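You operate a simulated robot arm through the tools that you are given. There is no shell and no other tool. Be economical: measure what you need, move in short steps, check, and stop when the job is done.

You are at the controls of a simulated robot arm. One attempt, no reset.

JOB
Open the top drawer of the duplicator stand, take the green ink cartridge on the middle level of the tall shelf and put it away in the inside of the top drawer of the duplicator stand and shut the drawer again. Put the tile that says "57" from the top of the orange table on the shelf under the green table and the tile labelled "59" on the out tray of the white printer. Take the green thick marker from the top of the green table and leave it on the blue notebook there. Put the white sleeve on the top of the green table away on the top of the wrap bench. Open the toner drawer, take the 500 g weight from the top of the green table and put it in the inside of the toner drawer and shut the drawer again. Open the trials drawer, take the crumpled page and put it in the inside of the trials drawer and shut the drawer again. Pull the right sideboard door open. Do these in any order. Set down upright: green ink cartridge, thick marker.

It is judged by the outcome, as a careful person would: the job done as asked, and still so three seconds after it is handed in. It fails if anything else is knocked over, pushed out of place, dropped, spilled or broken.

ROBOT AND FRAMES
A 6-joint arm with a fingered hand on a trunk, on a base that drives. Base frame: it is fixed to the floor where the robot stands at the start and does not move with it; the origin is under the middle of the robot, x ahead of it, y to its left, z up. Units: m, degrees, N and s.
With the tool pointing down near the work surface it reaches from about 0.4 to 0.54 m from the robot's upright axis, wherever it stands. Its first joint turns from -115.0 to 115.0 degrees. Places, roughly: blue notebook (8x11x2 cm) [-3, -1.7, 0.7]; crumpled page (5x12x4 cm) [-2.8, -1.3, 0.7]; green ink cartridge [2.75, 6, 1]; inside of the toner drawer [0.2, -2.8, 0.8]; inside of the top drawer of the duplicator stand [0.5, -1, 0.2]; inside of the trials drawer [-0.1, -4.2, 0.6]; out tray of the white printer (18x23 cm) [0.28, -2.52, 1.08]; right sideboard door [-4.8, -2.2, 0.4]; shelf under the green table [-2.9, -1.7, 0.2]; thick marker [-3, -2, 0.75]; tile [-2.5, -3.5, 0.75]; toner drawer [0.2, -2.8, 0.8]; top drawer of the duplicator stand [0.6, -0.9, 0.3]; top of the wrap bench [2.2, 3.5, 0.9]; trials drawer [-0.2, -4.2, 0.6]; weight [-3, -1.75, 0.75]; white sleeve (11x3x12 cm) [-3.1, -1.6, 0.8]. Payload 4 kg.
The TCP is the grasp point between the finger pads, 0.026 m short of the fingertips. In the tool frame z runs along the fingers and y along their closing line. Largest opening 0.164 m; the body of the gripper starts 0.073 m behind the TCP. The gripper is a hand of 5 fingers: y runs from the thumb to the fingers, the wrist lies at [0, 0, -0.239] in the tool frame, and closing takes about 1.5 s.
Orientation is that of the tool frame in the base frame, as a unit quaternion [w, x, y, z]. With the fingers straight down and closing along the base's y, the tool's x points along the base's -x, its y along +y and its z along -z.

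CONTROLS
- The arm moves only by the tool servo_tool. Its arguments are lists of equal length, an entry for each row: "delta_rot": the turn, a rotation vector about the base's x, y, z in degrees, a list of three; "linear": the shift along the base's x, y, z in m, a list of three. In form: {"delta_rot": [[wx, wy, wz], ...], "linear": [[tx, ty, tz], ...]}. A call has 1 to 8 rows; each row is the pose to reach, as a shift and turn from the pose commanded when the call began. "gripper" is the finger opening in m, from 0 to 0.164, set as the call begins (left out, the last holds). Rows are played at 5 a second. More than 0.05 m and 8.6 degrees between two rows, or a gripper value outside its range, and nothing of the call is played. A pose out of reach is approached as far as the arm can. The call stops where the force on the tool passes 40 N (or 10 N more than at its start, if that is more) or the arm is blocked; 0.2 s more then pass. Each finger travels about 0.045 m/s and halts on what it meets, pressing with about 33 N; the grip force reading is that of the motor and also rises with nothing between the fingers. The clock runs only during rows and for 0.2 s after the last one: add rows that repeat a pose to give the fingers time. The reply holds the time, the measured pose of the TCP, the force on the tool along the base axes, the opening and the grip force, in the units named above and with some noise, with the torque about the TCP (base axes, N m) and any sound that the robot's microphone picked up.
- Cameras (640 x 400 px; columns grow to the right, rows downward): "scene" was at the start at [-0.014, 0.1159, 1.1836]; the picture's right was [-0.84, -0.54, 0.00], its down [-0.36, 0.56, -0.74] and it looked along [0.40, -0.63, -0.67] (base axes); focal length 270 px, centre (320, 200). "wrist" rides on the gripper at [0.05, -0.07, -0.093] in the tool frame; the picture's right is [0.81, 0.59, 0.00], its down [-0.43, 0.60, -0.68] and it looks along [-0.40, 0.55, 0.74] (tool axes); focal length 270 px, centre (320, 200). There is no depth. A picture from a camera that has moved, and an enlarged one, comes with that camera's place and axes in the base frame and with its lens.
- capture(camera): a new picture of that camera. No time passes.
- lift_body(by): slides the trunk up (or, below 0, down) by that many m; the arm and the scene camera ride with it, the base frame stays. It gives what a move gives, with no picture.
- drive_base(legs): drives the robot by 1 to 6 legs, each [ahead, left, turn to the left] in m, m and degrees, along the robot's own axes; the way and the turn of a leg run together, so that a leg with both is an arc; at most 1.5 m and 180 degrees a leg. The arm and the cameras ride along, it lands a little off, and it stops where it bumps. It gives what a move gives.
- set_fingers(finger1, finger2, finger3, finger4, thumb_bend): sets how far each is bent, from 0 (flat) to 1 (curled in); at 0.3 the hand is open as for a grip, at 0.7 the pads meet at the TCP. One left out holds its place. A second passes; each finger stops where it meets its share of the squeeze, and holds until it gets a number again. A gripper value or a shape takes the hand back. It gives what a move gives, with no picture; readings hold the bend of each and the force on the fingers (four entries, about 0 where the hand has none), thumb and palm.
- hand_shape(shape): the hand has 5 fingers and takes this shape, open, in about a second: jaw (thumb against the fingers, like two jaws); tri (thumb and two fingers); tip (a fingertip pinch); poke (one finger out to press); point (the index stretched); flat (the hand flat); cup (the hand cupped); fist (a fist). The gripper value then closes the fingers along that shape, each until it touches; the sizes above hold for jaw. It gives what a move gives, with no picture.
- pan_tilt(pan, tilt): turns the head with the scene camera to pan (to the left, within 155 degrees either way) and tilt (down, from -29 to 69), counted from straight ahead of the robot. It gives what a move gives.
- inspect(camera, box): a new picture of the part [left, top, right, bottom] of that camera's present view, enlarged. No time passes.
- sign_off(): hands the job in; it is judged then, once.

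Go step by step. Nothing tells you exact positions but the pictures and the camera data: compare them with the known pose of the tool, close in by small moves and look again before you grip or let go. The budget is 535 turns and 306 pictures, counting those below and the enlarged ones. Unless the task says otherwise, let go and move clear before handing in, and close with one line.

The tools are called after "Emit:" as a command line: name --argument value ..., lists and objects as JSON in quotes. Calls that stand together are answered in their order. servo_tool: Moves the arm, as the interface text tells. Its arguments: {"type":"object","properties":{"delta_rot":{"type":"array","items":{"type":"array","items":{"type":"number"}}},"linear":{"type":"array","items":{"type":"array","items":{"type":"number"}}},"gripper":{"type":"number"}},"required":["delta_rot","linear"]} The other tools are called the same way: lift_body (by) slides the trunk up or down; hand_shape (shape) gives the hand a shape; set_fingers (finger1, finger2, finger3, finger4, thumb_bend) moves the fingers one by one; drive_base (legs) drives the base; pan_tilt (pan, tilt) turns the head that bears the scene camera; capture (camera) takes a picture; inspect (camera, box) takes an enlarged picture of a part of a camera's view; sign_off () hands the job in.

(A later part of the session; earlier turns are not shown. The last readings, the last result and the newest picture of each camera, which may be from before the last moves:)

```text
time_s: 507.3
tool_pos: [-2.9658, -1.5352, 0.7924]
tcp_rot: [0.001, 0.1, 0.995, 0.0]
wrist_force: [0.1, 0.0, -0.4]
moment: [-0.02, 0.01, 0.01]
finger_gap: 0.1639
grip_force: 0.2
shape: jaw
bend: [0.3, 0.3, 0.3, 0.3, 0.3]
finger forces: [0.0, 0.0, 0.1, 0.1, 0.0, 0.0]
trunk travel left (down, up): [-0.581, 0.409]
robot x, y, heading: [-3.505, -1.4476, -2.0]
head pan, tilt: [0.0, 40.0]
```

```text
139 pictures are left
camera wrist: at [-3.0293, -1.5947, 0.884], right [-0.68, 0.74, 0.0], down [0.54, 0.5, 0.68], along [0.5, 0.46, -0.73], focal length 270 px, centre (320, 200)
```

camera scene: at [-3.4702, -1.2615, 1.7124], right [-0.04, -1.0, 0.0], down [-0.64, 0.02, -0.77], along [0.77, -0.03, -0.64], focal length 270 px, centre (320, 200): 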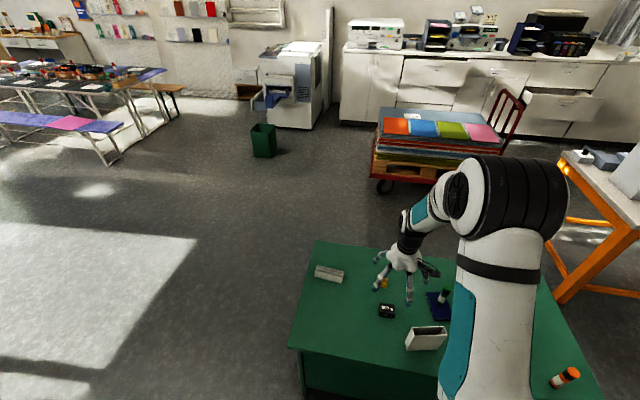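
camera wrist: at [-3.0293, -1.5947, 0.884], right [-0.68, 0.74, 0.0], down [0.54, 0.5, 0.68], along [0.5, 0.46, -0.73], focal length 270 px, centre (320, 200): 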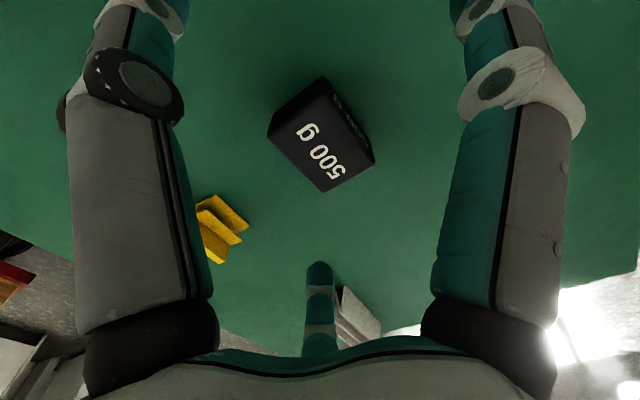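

Emit:
servo_tool --delta_rot '[[0, 0, 0], [0, 0, 0]]' --linear '[[0, 0, -0.02], [0, 0, -0.04]]'

Emit:
set_fingers --finger1 0.8 --finger2 0.8 --finger3 0.8 --finger4 0.8 --thumb_bend 0.8

Emit:
capture --camera "wrist"

```text
time_s: 507.9
tool_pos: [-2.9654, -1.5348, 0.7517]
tcp_rot: [0.002, 0.1, 0.995, -0.001]
wrist_force: [-0.4, 0.2, 0.0]
moment: [0.0, -0.03, -0.03]
finger_gap: 0.1639
grip_force: 0.0
shape: jaw
bend: [0.3, 0.3, 0.3, 0.3, 0.3]
finger forces: [0.0, 0.0, 0.0, 0.1, 0.0, 0.1]
trunk travel left (down, up): [-0.581, 0.409]
robot x, y, heading: [-3.5044, -1.4505, -2.1]
head pan, tilt: [0.0, 40.0]
```

```text
time_s: 508.9
tool_pos: [-2.9643, -1.5369, 0.7543]
tcp_rot: [0.004, 0.099, 0.995, -0.001]
wrist_force: [4.5, -10.3, 36.8]
moment: [1.24, 0.67, 0.09]
finger_gap: 0.0208
grip_force: 59.5
shape: fingers
bend: [0.56, 0.52, 0.61, 0.65, 0.61]
finger forces: [9.4, 61.1, 9.2, 11.3, 27.7, 0.0]
trunk travel left (down, up): [-0.581, 0.409]
robot x, y, heading: [-3.5079, -1.4478, -2.0]
head pan, tilt: [0.0, 40.0]
```

```text
138 pictures are left
camera wrist: at [-3.0294, -1.5953, 0.8455], right [-0.68, 0.74, -0.01], down [0.54, 0.5, 0.68], along [0.5, 0.46, -0.73], focal length 270 px, centre (320, 200)
```

wrist: 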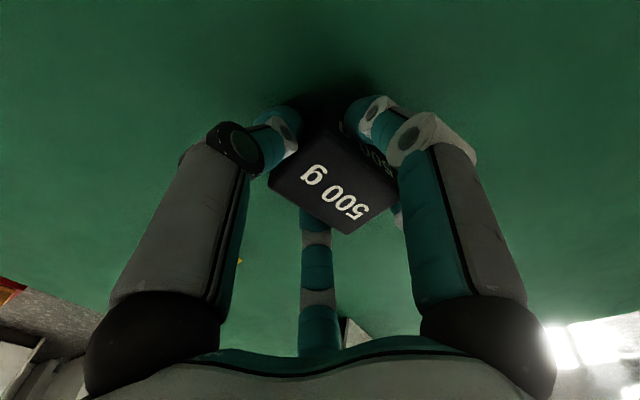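

Gripped; a finger presses the table, so I'll lift out now and check.

Emit:
servo_tool --delta_rot '[[0, 0, 0], [0, 0, 0], [0, 0, 0]]' --linear '[[0, 0, 0.008], [0, 0, 0.03], [0, 0, 0.06]]'

Emit:
set_fingers --finger2 0.85

Emit:
capture --camera "wrist"

```text
time_s: 509.7
tool_pos: [-2.9681, -1.5354, 0.8119]
tcp_rot: [-0.001, 0.098, 0.995, 0.0]
wrist_force: [-0.1, -1.0, -5.1]
moment: [-0.07, -0.05, 0.0]
finger_gap: 0.0209
grip_force: 30.4
shape: fingers
bend: [0.56, 0.52, 0.61, 0.66, 0.64]
finger forces: [9.4, 11.7, 7.7, 10.5, 22.0, 0.0]
trunk travel left (down, up): [-0.581, 0.409]
robot x, y, heading: [-3.5017, -1.4444, -2.0]
head pan, tilt: [0.0, 40.0]
```

```text
time_s: 510.7
tool_pos: [-2.9659, -1.5346, 0.8124]
tcp_rot: [0.001, 0.1, 0.995, 0.0]
wrist_force: [-0.3, 0.3, -5.8]
moment: [-0.06, -0.05, -0.02]
finger_gap: 0.0208
grip_force: 29.6
shape: fingers
bend: [0.56, 0.51, 0.61, 0.66, 0.65]
finger forces: [9.9, 8.3, 8.4, 11.3, 21.1, 0.0]
trunk travel left (down, up): [-0.581, 0.409]
robot x, y, heading: [-3.5051, -1.447, -2.2]
head pan, tilt: [0.0, 40.0]
```

```text
137 pictures are left
camera wrist: at [-3.0292, -1.595, 0.9037], right [-0.68, 0.74, 0.0], down [0.54, 0.5, 0.68], along [0.5, 0.46, -0.73], focal length 270 px, centre (320, 200)
```

wrist: 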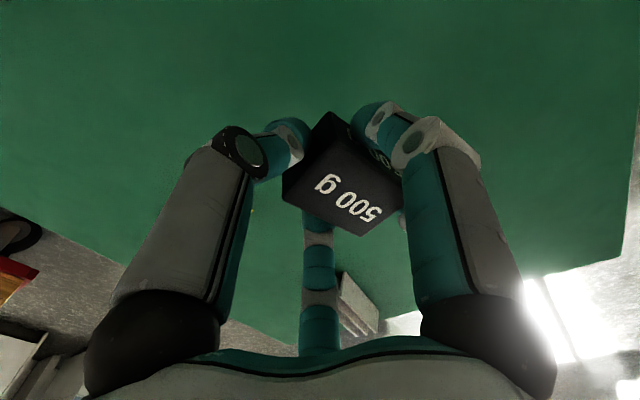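

The 500 g weight is held. Raising and heading round to the toner drawer from the north side.

Emit:
lift_body --by 0.3

Emit:
drive_base --legs '[[-0.25, 0, 2], [0, 0.74, 0], [1.4, 0, 0], [1.2, 0, 0], [0, -0.65, 0], [0, 0, -14]]'

Emit:
capture --camera "scene"

```text
time_s: 513.7
tool_pos: [-2.9662, -1.536, 1.1125]
tcp_rot: [0.001, 0.099, 0.995, 0.0]
wrist_force: [1.3, -1.1, -5.3]
moment: [-0.04, -0.08, 0.02]
finger_gap: 0.0208
grip_force: 28.8
shape: fingers
bend: [0.56, 0.51, 0.61, 0.66, 0.65]
finger forces: [9.9, 8.3, 8.3, 11.2, 21.0, 0.0]
trunk travel left (down, up): [-0.881, 0.109]
robot x, y, heading: [-3.5043, -1.4511, -2.1]
head pan, tilt: [0.0, 40.0]
```

```text
time_s: 535.5
tool_pos: [-0.69, -1.6242, 1.112]
tcp_rot: [0.0, 0.226, 0.974, 0.0]
wrist_force: [-0.1, -0.4, -5.2]
moment: [-0.04, -0.04, -0.01]
finger_gap: 0.0207
grip_force: 29.4
shape: fingers
bend: [0.56, 0.51, 0.61, 0.66, 0.65]
finger forces: [10.0, 8.5, 8.2, 11.0, 20.7, 0.1]
trunk travel left (down, up): [-0.881, 0.109]
robot x, y, heading: [-1.1852, -1.4045, -16.7]
head pan, tilt: [0.0, 40.0]
```

```text
136 pictures are left
camera scene: at [-1.109, -1.2307, 1.8425], right [-0.29, -0.96, 0.0], down [-0.62, 0.19, -0.77], along [0.73, -0.22, -0.64], focal length 270 px, centre (320, 200)
```

scene: 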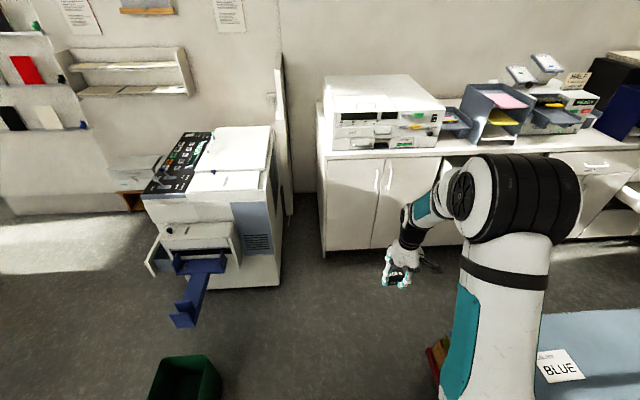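

Emit:
inspect --camera "scene" --box '[300, 60, 620, 260]'

Emit:
inspect --camera "scene" --box '[120, 100, 300, 330]'

```text
2.00 times, centred on (460, 160) of scene
camera zoom: at [-1.109, -1.2307, 1.8425], right [-0.29, -0.96, 0.0], down [-0.62, 0.19, -0.77], along [0.73, -0.22, -0.64], focal length 540 px, centre (40, 280)
```

zoom: 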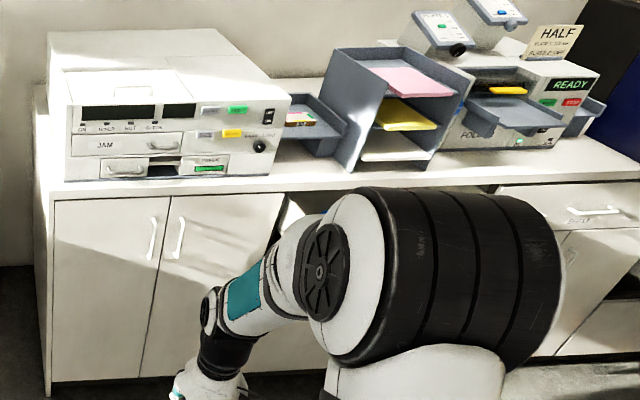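

```text
1.74 times, centred on (210, 215) of scene
camera zoom: at [-1.109, -1.2307, 1.8425], right [-0.29, -0.96, 0.0], down [-0.62, 0.19, -0.77], along [0.73, -0.22, -0.64], focal length 469 px, centre (511, 174)
```

zoom: 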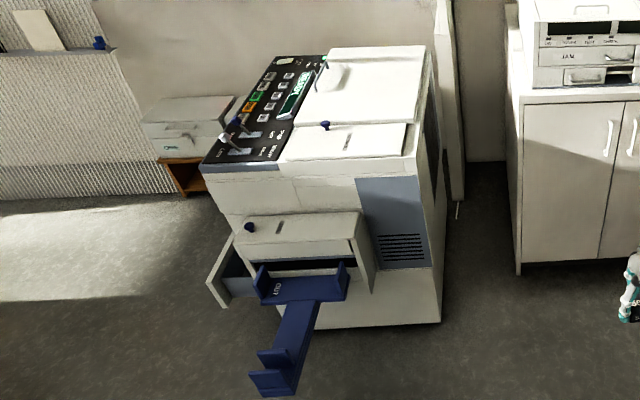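

The white printer's display has gone dark — my earlier slide past its front clicked some controls; I'll look at that later. Now I'll carry the weight in at a 45° heading, which keeps the hand away from the printer.

Emit:
drive_base --legs '[[0, 0, -28.3], [0.785, 0.297, 0], [0.25, -0.2, 0]]'

Emit:
capture --camera "scene"

Emit:
capture --camera "wrist"

```text
time_s: 543.1
tool_pos: [-0.0487, -2.4995, 1.1109]
tcp_rot: [0.001, 0.458, 0.889, 0.0]
wrist_force: [1.3, 0.0, -5.2]
moment: [-0.02, 0.02, 0.0]
finger_gap: 0.021
grip_force: 29.4
shape: fingers
bend: [0.56, 0.51, 0.61, 0.66, 0.65]
finger forces: [10.0, 8.7, 8.2, 11.1, 21.2, 0.0]
trunk travel left (down, up): [-0.881, 0.109]
robot x, y, heading: [-0.3804, -2.0668, -45.1]
head pan, tilt: [0.0, 40.0]
```

```text
133 pictures are left
camera scene: at [-0.2299, -1.9549, 1.8425], right [-0.71, -0.71, 0.0], down [-0.45, 0.46, -0.77], along [0.54, -0.54, -0.64], focal length 270 px, centre (320, 200)
```

scene: 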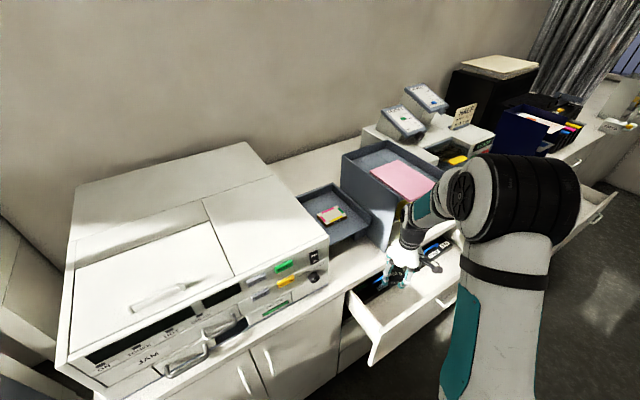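

```text
132 pictures are left
camera wrist: at [-0.1345, -2.5003, 1.2033], right [0.01, 1.0, 0.0], down [0.73, -0.01, 0.68], along [0.68, -0.01, -0.73], focal length 270 px, centre (320, 200)
```

wrist: 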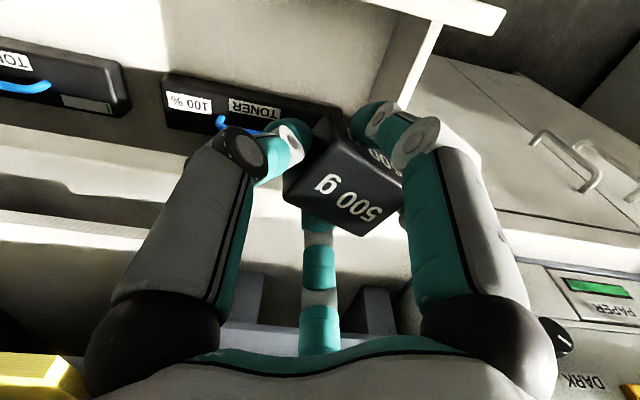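

Two toner boxes lie at the back; there's a free strip in front of them, around (-0.09, -2.60). I'll shift there and yaw the hand so its long side runs along the drawer.

Emit:
drive_base --legs '[[0.042, -0.1, 0]]'

Emit:
servo_tool --delta_rot '[[0, 0, 8], [0, 0, 16], [0, 0, 24], [0, 0, 32], [0, 0, 40]]' --linear '[[0, 0, 0], [0, 0, 0], [0, 0, 0], [0, 0, 0], [0, 0, 0]]'

Emit:
capture --camera "wrist"

Emit:
inspect --camera "scene" --box '[320, 180, 500, 380]'

```text
time_s: 544.3
tool_pos: [-0.09, -2.5985, 1.1114]
tcp_rot: [0.0, 0.457, 0.89, 0.0]
wrist_force: [-0.5, -0.2, -4.1]
moment: [-0.06, 0.0, 0.01]
finger_gap: 0.0209
grip_force: 29.7
shape: fingers
bend: [0.56, 0.51, 0.61, 0.66, 0.65]
finger forces: [10.1, 8.7, 8.3, 11.1, 21.0, 0.1]
trunk travel left (down, up): [-0.881, 0.109]
robot x, y, heading: [-0.424, -2.164, -45.0]
head pan, tilt: [0.0, 40.0]
```

```text
time_s: 545.5
tool_pos: [-0.0886, -2.5976, 1.1117]
tcp_rot: [0.002, 0.124, 0.992, 0.0]
wrist_force: [1.0, 0.6, -4.9]
moment: [-0.07, -0.03, 0.0]
finger_gap: 0.0208
grip_force: 29.9
shape: fingers
bend: [0.56, 0.51, 0.61, 0.66, 0.65]
finger forces: [10.3, 8.9, 8.1, 11.1, 20.9, 0.0]
trunk travel left (down, up): [-0.881, 0.109]
robot x, y, heading: [-0.4217, -2.1674, -44.7]
head pan, tilt: [0.0, 40.0]
```

```text
131 pictures are left
camera wrist: at [-0.1549, -2.6532, 1.2034], right [-0.64, 0.77, 0.0], down [0.56, 0.47, 0.68], along [0.52, 0.43, -0.73], focal length 270 px, centre (320, 200)
```

wrist: 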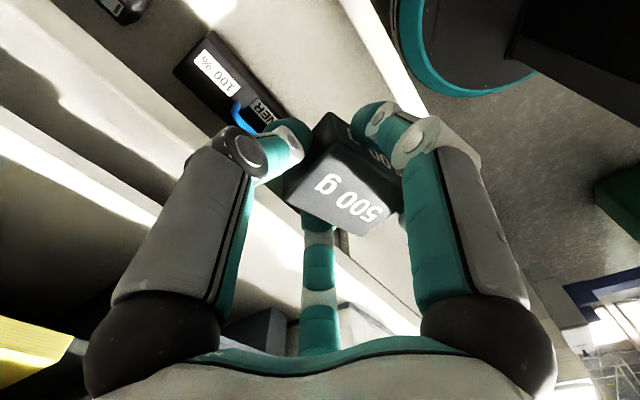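

```text
2.00 times, centred on (410, 280) of scene
camera zoom: at [-0.2715, -2.0516, 1.8424], right [-0.71, -0.71, 0.0], down [-0.45, 0.45, -0.77], along [0.54, -0.54, -0.64], focal length 540 px, centre (140, 40)
```

zoom: 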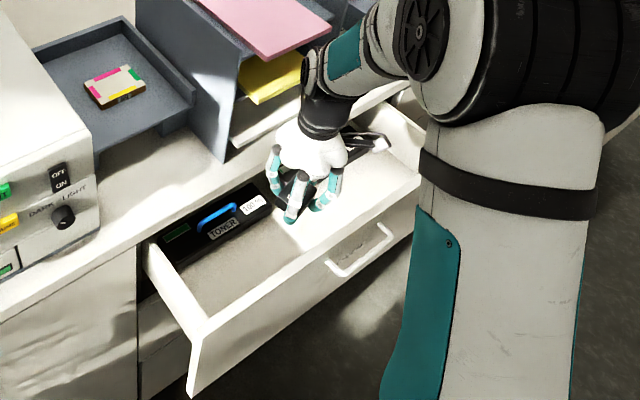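

Good view: the weight is over the free strip, and I can see the printer's OFF/ON rocker. Lowering the weight.

Emit:
lift_body --by -0.17

Emit:
inspect --camera "scene" --box '[320, 130, 500, 330]'

Emit:
capture --camera "wrist"

```text
time_s: 547.5
tool_pos: [-0.0895, -2.5971, 0.9418]
tcp_rot: [0.001, 0.125, 0.992, 0.0]
wrist_force: [1.9, -0.8, -4.5]
moment: [-0.06, -0.05, 0.04]
finger_gap: 0.0208
grip_force: 31.3
shape: fingers
bend: [0.56, 0.51, 0.61, 0.66, 0.65]
finger forces: [11.9, 8.9, 8.2, 11.4, 20.8, 0.0]
trunk travel left (down, up): [-0.711, 0.279]
robot x, y, heading: [-0.4235, -2.1643, -45.1]
head pan, tilt: [0.0, 40.0]
```

```text
2.00 times, centred on (410, 230) of scene
camera zoom: at [-0.2715, -2.0518, 1.6725], right [-0.71, -0.71, 0.0], down [-0.45, 0.45, -0.77], along [0.54, -0.54, -0.64], focal length 540 px, centre (140, 140)
```

zoom: 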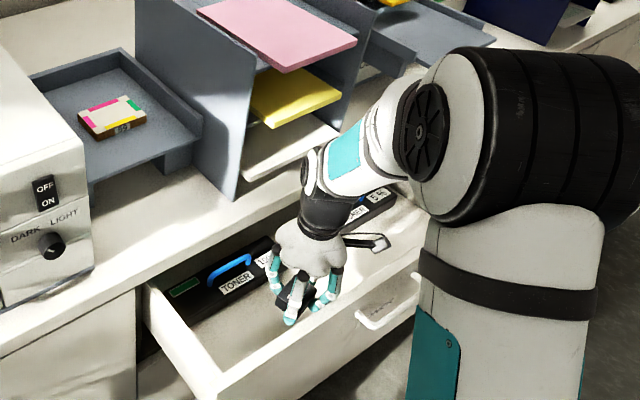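

```text
128 pictures are left
camera wrist: at [-0.155, -2.6531, 1.0334], right [-0.64, 0.77, 0.0], down [0.56, 0.47, 0.68], along [0.52, 0.43, -0.73], focal length 270 px, centre (320, 200)
```

wrist: 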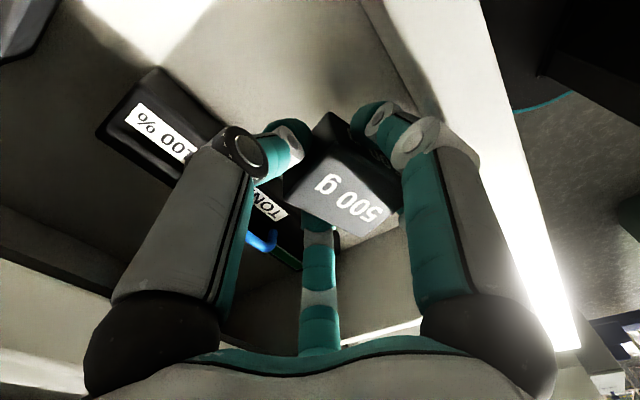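

Emit:
servo_tool --delta_rot '[[0, 0, 0], [0, 0, 0], [0, 0, 0], [0, 0, 0]]' --linear '[[0.004, -0.001, -0.012], [0.008, -0.002, -0.024], [0.01, -0.002, -0.036], [0.01, -0.002, -0.045]]'

```text
time_s: 548.5
tool_pos: [-0.0803, -2.5994, 0.8987]
tcp_rot: [0.001, 0.124, 0.992, 0.0]
wrist_force: [-1.0, -0.5, -4.8]
moment: [-0.08, -0.06, 0.01]
finger_gap: 0.0207
grip_force: 29.8
shape: fingers
bend: [0.56, 0.51, 0.61, 0.66, 0.65]
finger forces: [10.1, 8.9, 8.1, 11.2, 20.7, 0.0]
trunk travel left (down, up): [-0.711, 0.279]
robot x, y, heading: [-0.4235, -2.1677, -45.2]
head pan, tilt: [0.0, 40.0]
```

Emit:
servo_tool --delta_rot '[[0, 0, 0], [0, 0, 0], [0, 0, 0], [0, 0, 0]]' --linear '[[0, 0, -0.008], [0, 0, -0.016], [0, 0, -0.024], [0, 0, -0.032]]'

Emit:
capture --camera "wrist"

```text
time_s: 549.5
tool_pos: [-0.0776, -2.5992, 0.8651]
tcp_rot: [0.001, 0.125, 0.992, 0.0]
wrist_force: [0.9, -0.3, -5.0]
moment: [-0.06, -0.05, 0.01]
finger_gap: 0.0206
grip_force: 29.5
shape: fingers
bend: [0.56, 0.51, 0.61, 0.66, 0.65]
finger forces: [10.2, 9.0, 8.1, 11.2, 20.7, 0.0]
trunk travel left (down, up): [-0.711, 0.279]
robot x, y, heading: [-0.4253, -2.1653, -45.1]
head pan, tilt: [0.0, 40.0]
```

```text
127 pictures are left
camera wrist: at [-0.1449, -2.6553, 0.9566], right [-0.64, 0.77, 0.0], down [0.56, 0.47, 0.68], along [0.52, 0.43, -0.73], focal length 270 px, centre (320, 200)
```

wrist: 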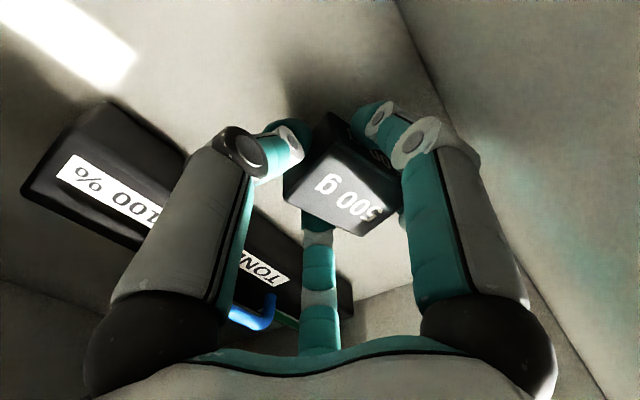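

Emit:
servo_tool --delta_rot '[[0, 0, 0], [0, 0, 0], [0, 0, 0], [0, 0, 0]]' --linear '[[-0.002, 0, -0.008], [-0.003, 0, -0.016], [-0.003, 0, -0.022], [-0.003, 0, -0.028]]'

Emit:
servo_tool --delta_rot '[[0, 0, 0], [0, 0, 0], [0, 0, 0], [0, 0, 0]]' --linear '[[0, 0, -0.006], [0, 0, -0.012], [0, 0, -0.018], [0, 0, -0.024]]'

Emit:
capture --camera "wrist"

```text
time_s: 550.4
tool_pos: [-0.0792, -2.5999, 0.8449]
tcp_rot: [0.004, 0.124, 0.992, -0.004]
wrist_force: [3.0, 3.5, 28.2]
moment: [2.3, 1.14, 0.54]
finger_gap: 0.0208
grip_force: 41.5
shape: fingers
bend: [0.56, 0.5, 0.61, 0.66, 0.65]
finger forces: [11.1, 34.1, 9.0, 11.2, 18.6, 0.0]
trunk travel left (down, up): [-0.711, 0.279]
robot x, y, heading: [-0.4248, -2.1648, -45.2]
head pan, tilt: [0.0, 40.0]
stopped in row 4: the force on the tool passed its limit at 51 N (the readings are from after the stop); the commanded pose is now the measured one
```

```text
time_s: 550.7
tool_pos: [-0.077, -2.6014, 0.8452]
tcp_rot: [0.005, 0.124, 0.992, -0.005]
wrist_force: [0.0, 6.3, 26.2]
moment: [1.66, 0.76, -0.09]
finger_gap: 0.0209
grip_force: 39.6
shape: fingers
bend: [0.56, 0.5, 0.61, 0.66, 0.65]
finger forces: [11.2, 29.9, 9.4, 11.4, 18.1, 0.0]
trunk travel left (down, up): [-0.711, 0.279]
robot x, y, heading: [-0.4231, -2.1636, -44.9]
head pan, tilt: [0.0, 40.0]
stopped in row 1: the force on the tool passed its limit at 48 N (the readings are from after the stop); the commanded pose is now the measured one
```

```text
126 pictures are left
camera wrist: at [-0.1444, -2.6567, 0.9372], right [-0.64, 0.77, -0.01], down [0.56, 0.48, 0.68], along [0.53, 0.43, -0.73], focal length 270 px, centre (320, 200)
```

wrist: 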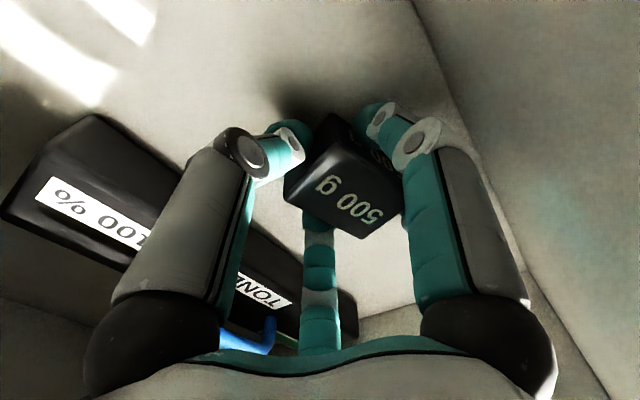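

A fingertip touched the drawer floor, so the weight is a few mm above it. Releasing with a small opening, then rising.

Emit:
set_fingers --finger1 0.46 --finger2 0.42 --finger3 0.48 --finger4 0.5 --thumb_bend 0.48

Emit:
capture --camera "wrist"

Emit:
servo_tool --delta_rot '[[0, 0, 0], [0, 0, 0], [0, 0, 0], [0, 0, 0]]' --linear '[[0, 0, 0.02], [0, 0, 0.05], [0, 0, 0.09], [0, 0, 0.13]]'

Emit:
lift_body --by 0.15

Emit:
capture --camera "wrist"

```text
time_s: 551.7
tool_pos: [-0.0784, -2.6011, 0.8446]
tcp_rot: [0.005, 0.123, 0.992, -0.004]
wrist_force: [1.0, 1.5, 19.3]
moment: [-0.03, 1.11, -0.03]
finger_gap: 0.0504
grip_force: 9.4
shape: fingers
bend: [0.46, 0.42, 0.48, 0.5, 0.48]
finger forces: [19.7, 0.0, 0.1, 0.0, 0.0, 0.0]
trunk travel left (down, up): [-0.711, 0.279]
robot x, y, heading: [-0.4231, -2.1676, -45.0]
head pan, tilt: [0.0, 40.0]
```

```text
125 pictures are left
camera wrist: at [-0.1448, -2.657, 0.936], right [-0.64, 0.77, -0.01], down [0.56, 0.48, 0.68], along [0.53, 0.43, -0.73], focal length 270 px, centre (320, 200)
```

wrist: 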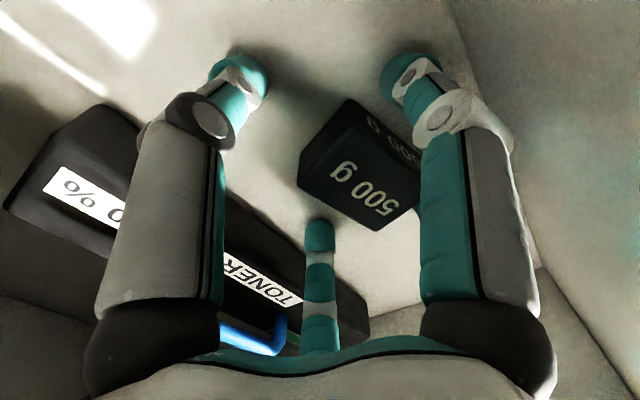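

```text
time_s: 552.7
tool_pos: [-0.0779, -2.6025, 0.9736]
tcp_rot: [0.004, 0.124, 0.992, -0.004]
wrist_force: [-0.2, 0.0, -0.8]
moment: [0.0, -0.04, -0.02]
finger_gap: 0.0495
grip_force: 0.1
shape: fingers
bend: [0.46, 0.42, 0.48, 0.5, 0.48]
finger forces: [0.0, 0.0, 0.2, 0.0, 0.1, 0.0]
trunk travel left (down, up): [-0.711, 0.279]
robot x, y, heading: [-0.4196, -2.1648, -44.7]
head pan, tilt: [0.0, 40.0]
```

```text
time_s: 554.5
tool_pos: [-0.0771, -2.6023, 1.1235]
tcp_rot: [0.005, 0.123, 0.992, -0.003]
wrist_force: [-0.1, 0.6, -0.3]
moment: [-0.03, 0.0, 0.01]
finger_gap: 0.0499
grip_force: 0.2
shape: fingers
bend: [0.46, 0.42, 0.48, 0.5, 0.48]
finger forces: [0.0, 0.1, 0.0, 0.0, 0.1, 0.0]
trunk travel left (down, up): [-0.861, 0.129]
robot x, y, heading: [-0.4227, -2.1649, -45.2]
head pan, tilt: [0.0, 40.0]
```

```text
124 pictures are left
camera wrist: at [-0.1443, -2.6578, 1.2155], right [-0.64, 0.77, -0.01], down [0.56, 0.48, 0.68], along [0.53, 0.43, -0.73], focal length 270 px, centre (320, 200)
```

wrist: 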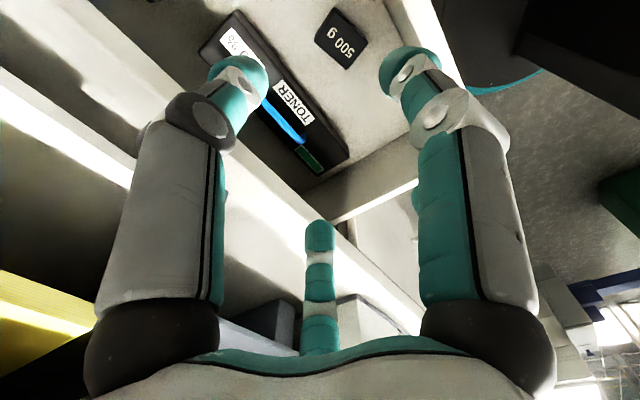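

The 500 g weight is in the drawer. To shut it, I'll bring the closed hand in front of the drawer face, tilted forward, and push.

Emit:
servo_tool --delta_rot '[[-1.98, -7.75, 0], [-3.96, -15.5, 0], [-5.9, -23.2, 0], [-7.9, -31, 0], [-9.9, -38.8, 0], [-11.9, -46.5, 0], [-13.8, -54.3, 0]]' --linear '[[-0.04, -0.004, 0], [-0.08, -0.008, 0], [-0.12, -0.012, 0], [-0.16, -0.016, 0], [-0.2, -0.02, 0], [-0.24, -0.025, 0], [-0.28, -0.03, 0]]' --gripper 0.0

Emit:
lift_body --by -0.2

Emit:
capture --camera "scene"

Emit:
capture --camera "wrist"

```text
time_s: 556.1
tool_pos: [-0.1429, -2.6182, 1.3455]
tcp_rot: [0.341, 0.181, 0.922, -0.044]
wrist_force: [-0.2, -0.7, -0.3]
moment: [0.01, -0.04, 0.03]
finger_gap: 0.0161
grip_force: 0.0
shape: jaw
bend: [0.59, 0.59, 0.59, 0.7, 0.7]
finger forces: [0.1, 0.0, 0.1, 0.1, 0.1, 0.0]
out of reach, approached as far as the arm can: row 3, 4, 5, 6, 7
trunk travel left (down, up): [-0.861, 0.129]
robot x, y, heading: [-0.4252, -2.1673, -45.2]
head pan, tilt: [0.0, 40.0]
```

```text
time_s: 558.2
tool_pos: [-0.1439, -2.6177, 1.1442]
tcp_rot: [0.34, 0.181, 0.922, -0.045]
wrist_force: [0.3, 0.7, 0.3]
moment: [-0.01, -0.01, -0.02]
finger_gap: 0.0001
grip_force: 32.9
shape: jaw
bend: [0.7, 0.7, 0.7, 0.7, 0.7]
finger forces: [0.0, 0.1, 0.1, 0.1, 0.0, 0.0]
trunk travel left (down, up): [-0.661, 0.329]
robot x, y, heading: [-0.426, -2.1648, -45.0]
head pan, tilt: [0.0, 40.0]
```

```text
123 pictures are left
camera scene: at [-0.272, -2.0511, 1.6225], right [-0.71, -0.71, 0.0], down [-0.45, 0.45, -0.77], along [0.54, -0.54, -0.64], focal length 270 px, centre (320, 200)
```

scene: 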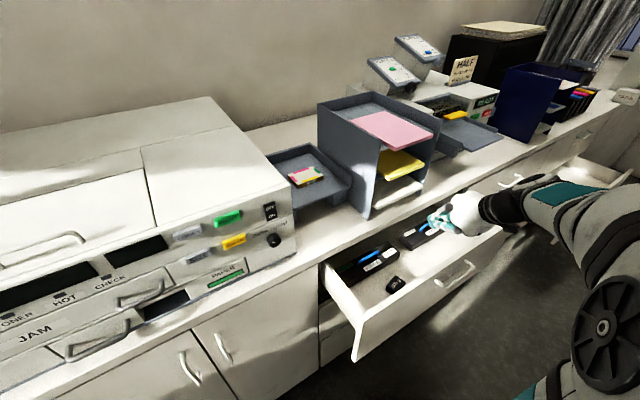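

```text
122 pictures are left
camera wrist: at [-0.2613, -2.6499, 1.1788], right [-0.36, 0.79, -0.5], down [0.11, 0.56, 0.82], along [0.93, 0.24, -0.28], focal length 270 px, centre (320, 200)
```

wrist: 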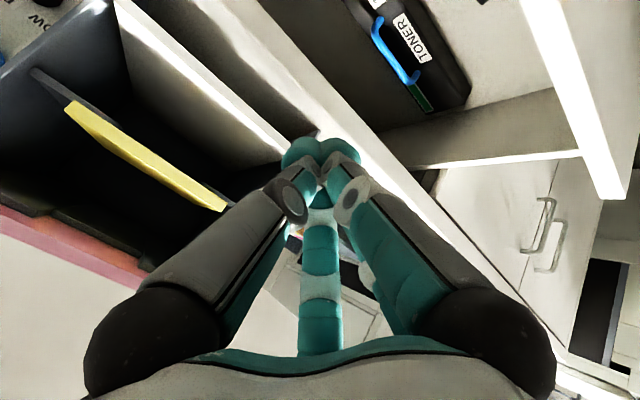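

Emit:
servo_tool --delta_rot '[[0, 0, 0], [0, 0, 0], [0, 0, 0], [0, 0, 0], [0, 0, 0]]' --linear '[[-0.04, -0.01, 0], [-0.08, -0.02, 0], [-0.12, -0.03, 0], [-0.16, -0.04, 0], [-0.2, -0.05, 0]]'

Emit:
capture --camera "scene"

```text
time_s: 559.5
tool_pos: [-0.2704, -2.6784, 1.211]
tcp_rot: [0.316, 0.207, 0.925, -0.035]
wrist_force: [-0.9, 0.1, 0.3]
moment: [0.02, -0.07, 0.0]
finger_gap: 0.0
grip_force: 33.0
shape: jaw
bend: [0.7, 0.7, 0.7, 0.7, 0.7]
finger forces: [0.0, 0.0, 0.0, 0.0, 0.1, 0.0]
out of reach, approached as far as the arm can: row 1, 2, 3, 4, 5
trunk travel left (down, up): [-0.661, 0.329]
robot x, y, heading: [-0.4216, -2.1635, -44.9]
head pan, tilt: [0.0, 40.0]
```

```text
121 pictures are left
camera scene: at [-0.2724, -2.0523, 1.6226], right [-0.71, -0.71, 0.0], down [-0.45, 0.45, -0.77], along [0.54, -0.54, -0.64], focal length 270 px, centre (320, 200)
```

scene: 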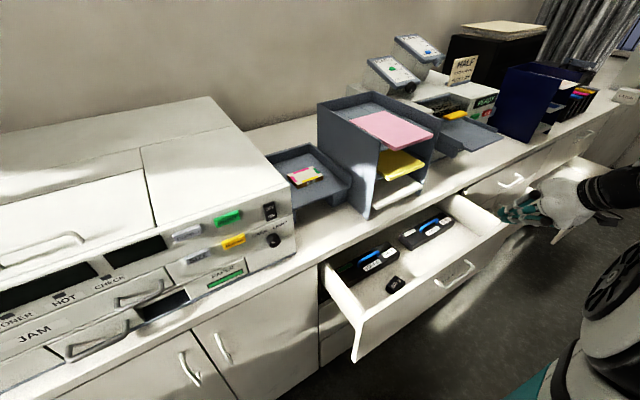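

The hand is in front of the drawer but high; lowering the trunk to bring it to the face.

Emit:
lift_body --by -0.28

Emit:
capture --camera "scene"

Emit:
capture --camera "wrist"

```text
time_s: 562.3
tool_pos: [-0.2686, -2.6788, 0.932]
tcp_rot: [0.315, 0.208, 0.925, -0.036]
wrist_force: [0.0, 0.6, -0.6]
moment: [0.0, 0.03, -0.02]
finger_gap: 0.0002
grip_force: 33.3
shape: jaw
bend: [0.7, 0.7, 0.7, 0.7, 0.7]
finger forces: [0.0, 0.0, 0.1, 0.0, 0.0, 0.0]
trunk travel left (down, up): [-0.381, 0.609]
robot x, y, heading: [-0.4231, -2.1653, -44.9]
head pan, tilt: [0.0, 40.0]
```

```text
120 pictures are left
camera scene: at [-0.272, -2.0511, 1.3425], right [-0.71, -0.71, 0.0], down [-0.45, 0.45, -0.77], along [0.54, -0.54, -0.64], focal length 270 px, centre (320, 200)
```

scene: 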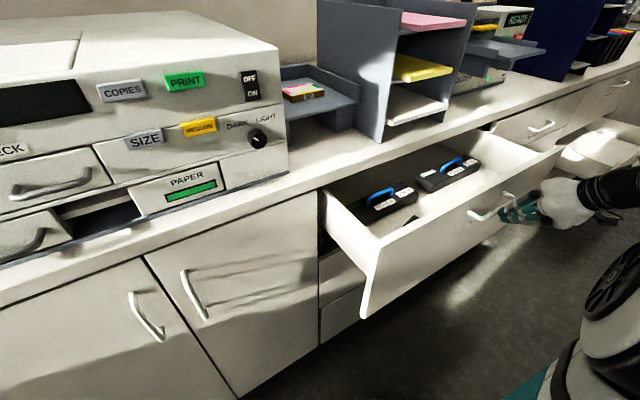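

```text
119 pictures are left
camera wrist: at [-0.3873, -2.7061, 0.9695], right [-0.34, 0.83, -0.45], down [0.17, 0.52, 0.84], along [0.93, 0.21, -0.31], focal length 270 px, centre (320, 200)
```

wrist: 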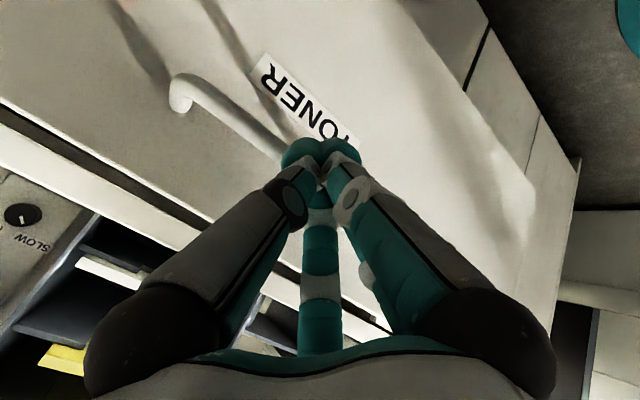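

Fingertips are just off the handle. Pushing the drawer in with the base.

Emit:
drive_base --legs '[[0.172, 0.102, 0]]'

Emit:
capture --camera "scene"

```text
time_s: 563.9
tool_pos: [-0.0768, -2.7275, 0.9311]
tcp_rot: [0.315, 0.207, 0.925, -0.036]
wrist_force: [-0.4, 0.3, 0.1]
moment: [-0.01, -0.03, 0.0]
finger_gap: 0.0
grip_force: 33.0
shape: jaw
bend: [0.7, 0.7, 0.7, 0.7, 0.7]
finger forces: [0.0, 0.0, 0.1, 0.1, 0.1, 0.0]
trunk travel left (down, up): [-0.381, 0.609]
robot x, y, heading: [-0.2243, -2.2127, -45.1]
head pan, tilt: [0.0, 40.0]
```

```text
118 pictures are left
camera scene: at [-0.0786, -2.0994, 1.3425], right [-0.71, -0.71, 0.0], down [-0.45, 0.45, -0.77], along [0.54, -0.54, -0.64], focal length 270 px, centre (320, 200)
```

scene: 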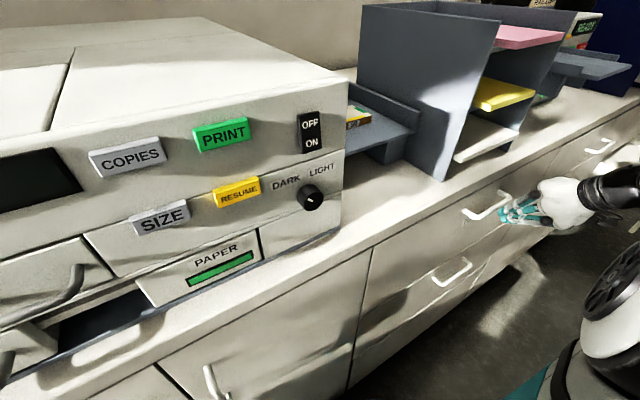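

The drawer is nearly shut. A little more push with the arm.

Emit:
servo_tool --delta_rot '[[0, 0, 0], [0, 0, 0], [0, 0, 0], [0, 0, 0], [0, 0, 0]]' --linear '[[0.012, -0.003, 0], [0.024, -0.006, 0], [0.036, -0.009, 0], [0.048, -0.012, 0], [0.06, -0.015, 0]]'

Emit:
capture --camera "wrist"

Emit:
inspect --camera "scene" --box '[340, 100, 640, 340]'

```text
time_s: 564.6
tool_pos: [-0.0531, -2.7363, 0.9374]
tcp_rot: [0.317, 0.209, 0.924, -0.047]
wrist_force: [-10.0, 2.2, 10.8]
moment: [-0.06, 0.1, -0.07]
finger_gap: 0.0
grip_force: 32.9
shape: jaw
bend: [0.7, 0.7, 0.7, 0.7, 0.7]
finger forces: [0.0, 0.0, 0.0, 0.0, 0.0, 0.0]
trunk travel left (down, up): [-0.381, 0.609]
robot x, y, heading: [-0.2283, -2.2135, -45.2]
head pan, tilt: [0.0, 40.0]
stopped in row 3: the force on the tool passed its limit at 54 N (the readings are from after the stop); the commanded pose is now the measured one
```

```text
117 pictures are left
camera wrist: at [-0.1709, -2.7625, 0.9767], right [-0.33, 0.82, -0.46], down [0.17, 0.53, 0.83], along [0.93, 0.19, -0.32], focal length 270 px, centre (320, 200)
```

wrist: 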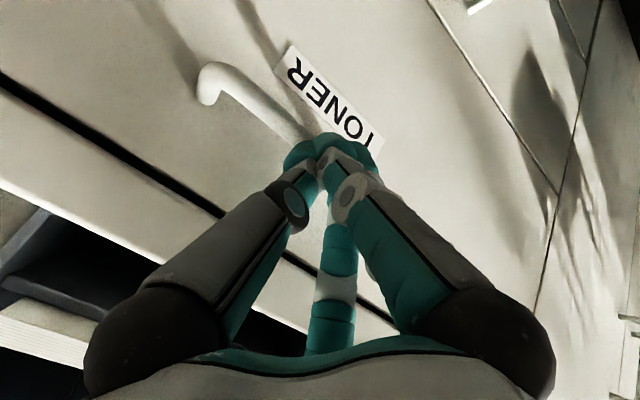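

```text
1.67 times, centred on (490, 220) of scene
camera zoom: at [-0.0808, -2.0985, 1.3426], right [-0.71, -0.71, 0.0], down [-0.45, 0.46, -0.77], along [0.54, -0.54, -0.64], focal length 450 px, centre (37, 167)
```

zoom: 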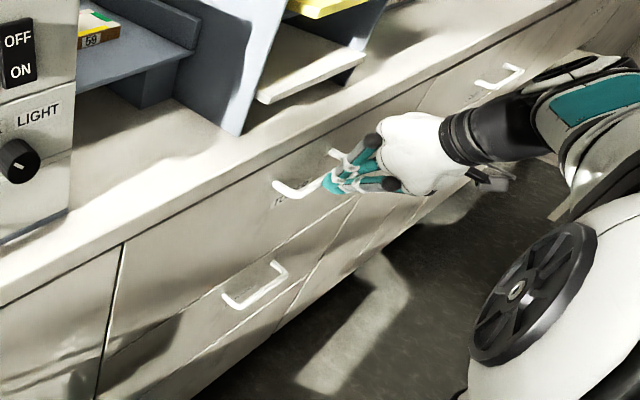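

Toner drawer is shut. Since I inadvertently switched off the white printer, I'll put it right: its OFF/ON rocker's "ON" side triangulates to (0.130, -2.293, 1.19). Backing off and lining up a finger.

Emit:
drive_base --legs '[[-0.116, -0.068, 0]]'

Emit:
lift_body --by 0.25

Emit:
drive_base --legs '[[-0.197, 0.432, 0]]'

Emit:
hand_shape --shape "poke"

Emit:
capture --camera "wrist"

Emit:
capture --camera "scene"

```text
time_s: 565.9
tool_pos: [-0.183, -2.701, 0.9366]
tcp_rot: [0.317, 0.21, 0.924, -0.044]
wrist_force: [0.1, -0.2, 0.6]
moment: [-0.01, 0.0, -0.05]
finger_gap: 0.0
grip_force: 33.1
shape: jaw
bend: [0.7, 0.7, 0.7, 0.7, 0.7]
finger forces: [0.0, 0.1, 0.1, 0.0, 0.0, 0.0]
trunk travel left (down, up): [-0.381, 0.609]
robot x, y, heading: [-0.3608, -2.18, -45.3]
head pan, tilt: [0.0, 40.0]
```

```text
time_s: 568.5
tool_pos: [-0.1829, -2.7027, 1.1845]
tcp_rot: [0.316, 0.209, 0.925, -0.044]
wrist_force: [-0.7, 0.4, 0.7]
moment: [0.01, -0.01, 0.01]
finger_gap: 0.0
grip_force: 33.5
shape: jaw
bend: [0.7, 0.7, 0.7, 0.7, 0.7]
finger forces: [0.0, 0.1, 0.0, 0.0, 0.0, 0.0]
trunk travel left (down, up): [-0.631, 0.359]
robot x, y, heading: [-0.3611, -2.1817, -45.2]
head pan, tilt: [0.0, 40.0]
```

```text
time_s: 571.3
tool_pos: [-0.0204, -2.2574, 1.1871]
tcp_rot: [0.316, 0.212, 0.924, -0.046]
wrist_force: [0.6, 0.7, 0.2]
moment: [0.0, 0.03, -0.01]
finger_gap: 0.0
grip_force: 33.3
shape: jaw
bend: [0.7, 0.7, 0.7, 0.7, 0.7]
finger forces: [0.0, 0.0, 0.0, 0.0, 0.1, 0.0]
trunk travel left (down, up): [-0.631, 0.359]
robot x, y, heading: [-0.1932, -1.7312, -45.2]
head pan, tilt: [0.0, 40.0]
```

```text
time_s: 572.2
tool_pos: [-0.0206, -2.2575, 1.187]
tcp_rot: [0.317, 0.211, 0.924, -0.044]
wrist_force: [-0.4, 0.3, 0.1]
moment: [0.0, 0.04, 0.0]
finger_gap: 0.0003
grip_force: 0.1
shape: poke
bend: [1.0, 1.0, 1.0, 1.0, 0.83]
finger forces: [0.0, 0.1, 0.0, 0.1, 0.0, 0.1]
trunk travel left (down, up): [-0.631, 0.359]
robot x, y, heading: [-0.1944, -1.7352, -45.2]
head pan, tilt: [0.0, 40.0]
```

```text
115 pictures are left
camera wrist: at [-0.1384, -2.2829, 1.2247], right [-0.33, 0.83, -0.46], down [0.17, 0.53, 0.83], along [0.93, 0.19, -0.32], focal length 270 px, centre (320, 200)
```

wrist: 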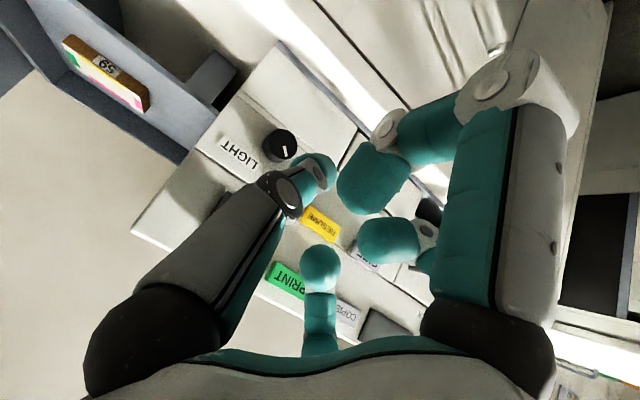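

```text
114 pictures are left
camera scene: at [-0.0454, -1.62, 1.5925], right [-0.71, -0.7, 0.0], down [-0.45, 0.46, -0.77], along [0.54, -0.55, -0.64], focal length 270 px, centre (320, 200)
```

scene: 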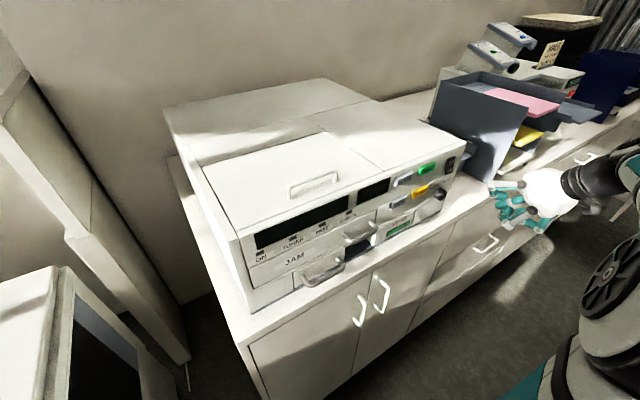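

Emit:
hand_shape --shape "point"

Emit:
capture --camera "wrist"

Emit:
inspect --camera "scene" --box '[380, 100, 640, 260]'

```text
time_s: 573.1
tool_pos: [-0.02, -2.2569, 1.1864]
tcp_rot: [0.317, 0.211, 0.924, -0.044]
wrist_force: [-0.7, 0.0, 0.0]
moment: [-0.01, 0.0, -0.01]
finger_gap: 0.1582
grip_force: 0.1
shape: point
bend: [0.7, 1.0, 1.0, 1.0, 0.72]
finger forces: [0.1, 0.1, 0.0, 0.1, 0.0, 0.0]
trunk travel left (down, up): [-0.631, 0.359]
robot x, y, heading: [-0.197, -1.7342, -45.3]
head pan, tilt: [0.0, 40.0]
```

```text
113 pictures are left
camera wrist: at [-0.1383, -2.2829, 1.2247], right [-0.33, 0.83, -0.46], down [0.17, 0.53, 0.83], along [0.93, 0.19, -0.32], focal length 270 px, centre (320, 200)
```

wrist: 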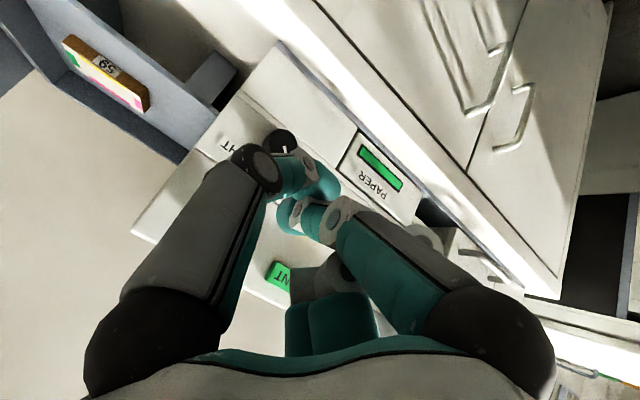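

```text
2.46 times, centred on (510, 180) of scene
camera zoom: at [-0.0454, -1.6199, 1.5925], right [-0.71, -0.7, 0.0], down [-0.45, 0.46, -0.77], along [0.54, -0.55, -0.64], focal length 664 px, centre (-148, 249)
```

zoom: 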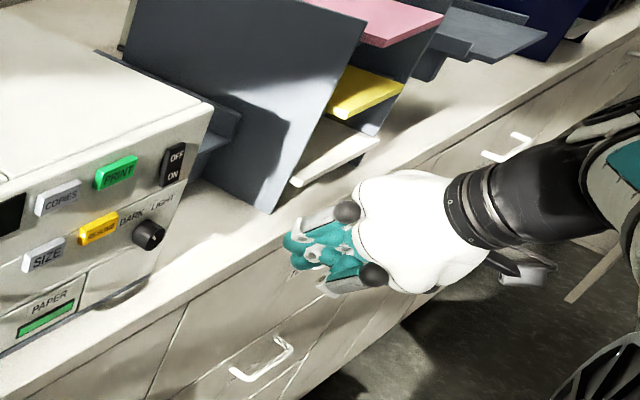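

Fingers 1–4 fan radially, so finger 4 is the one that points forward in this pose. I'll extend it and curl the rest.

Emit:
set_fingers --finger1 1.0 --finger2 1.0 --finger3 1.0 --finger4 0.25 --thumb_bend 1.0

Emit:
capture --camera "wrist"

Emit:
inspect --camera "scene" --box '[380, 100, 640, 260]'

```text
time_s: 574.1
tool_pos: [-0.0209, -2.2582, 1.186]
tcp_rot: [0.317, 0.212, 0.924, -0.045]
wrist_force: [-0.1, 0.1, 0.9]
moment: [0.01, 0.02, -0.02]
finger_gap: 0.0121
grip_force: 0.1
shape: fingers
bend: [0.94, 1.0, 1.0, 0.25, 0.85]
finger forces: [0.1, 0.0, 0.0, 0.1, 0.0, 0.1]
trunk travel left (down, up): [-0.631, 0.359]
robot x, y, heading: [-0.1958, -1.7346, -45.5]
head pan, tilt: [0.0, 40.0]
```

```text
111 pictures are left
camera wrist: at [-0.1383, -2.2829, 1.2247], right [-0.33, 0.83, -0.46], down [0.17, 0.53, 0.83], along [0.93, 0.19, -0.32], focal length 270 px, centre (320, 200)
```

wrist: 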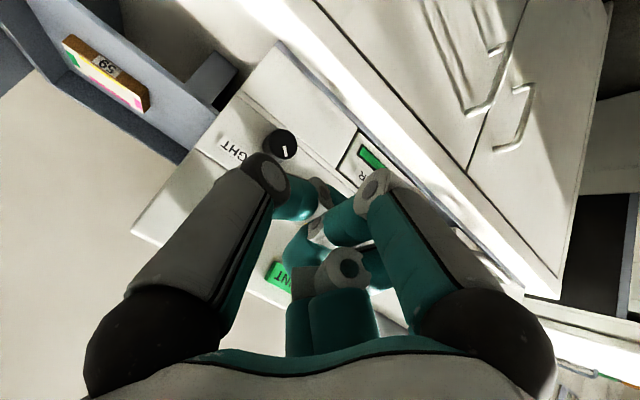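

```text
2.46 times, centred on (510, 180) of scene
camera zoom: at [-0.0454, -1.62, 1.5925], right [-0.71, -0.7, 0.0], down [-0.45, 0.46, -0.77], along [0.54, -0.55, -0.64], focal length 664 px, centre (-148, 249)
```

zoom: 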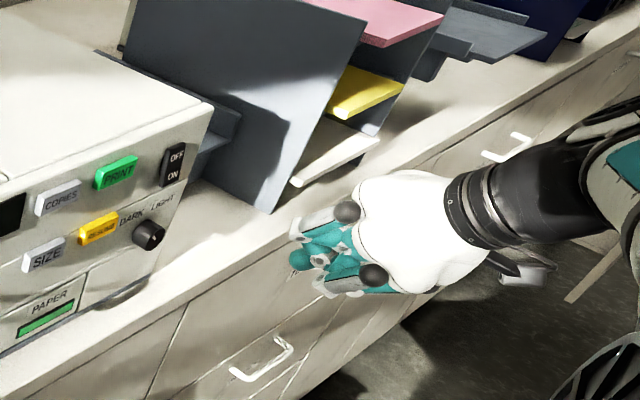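

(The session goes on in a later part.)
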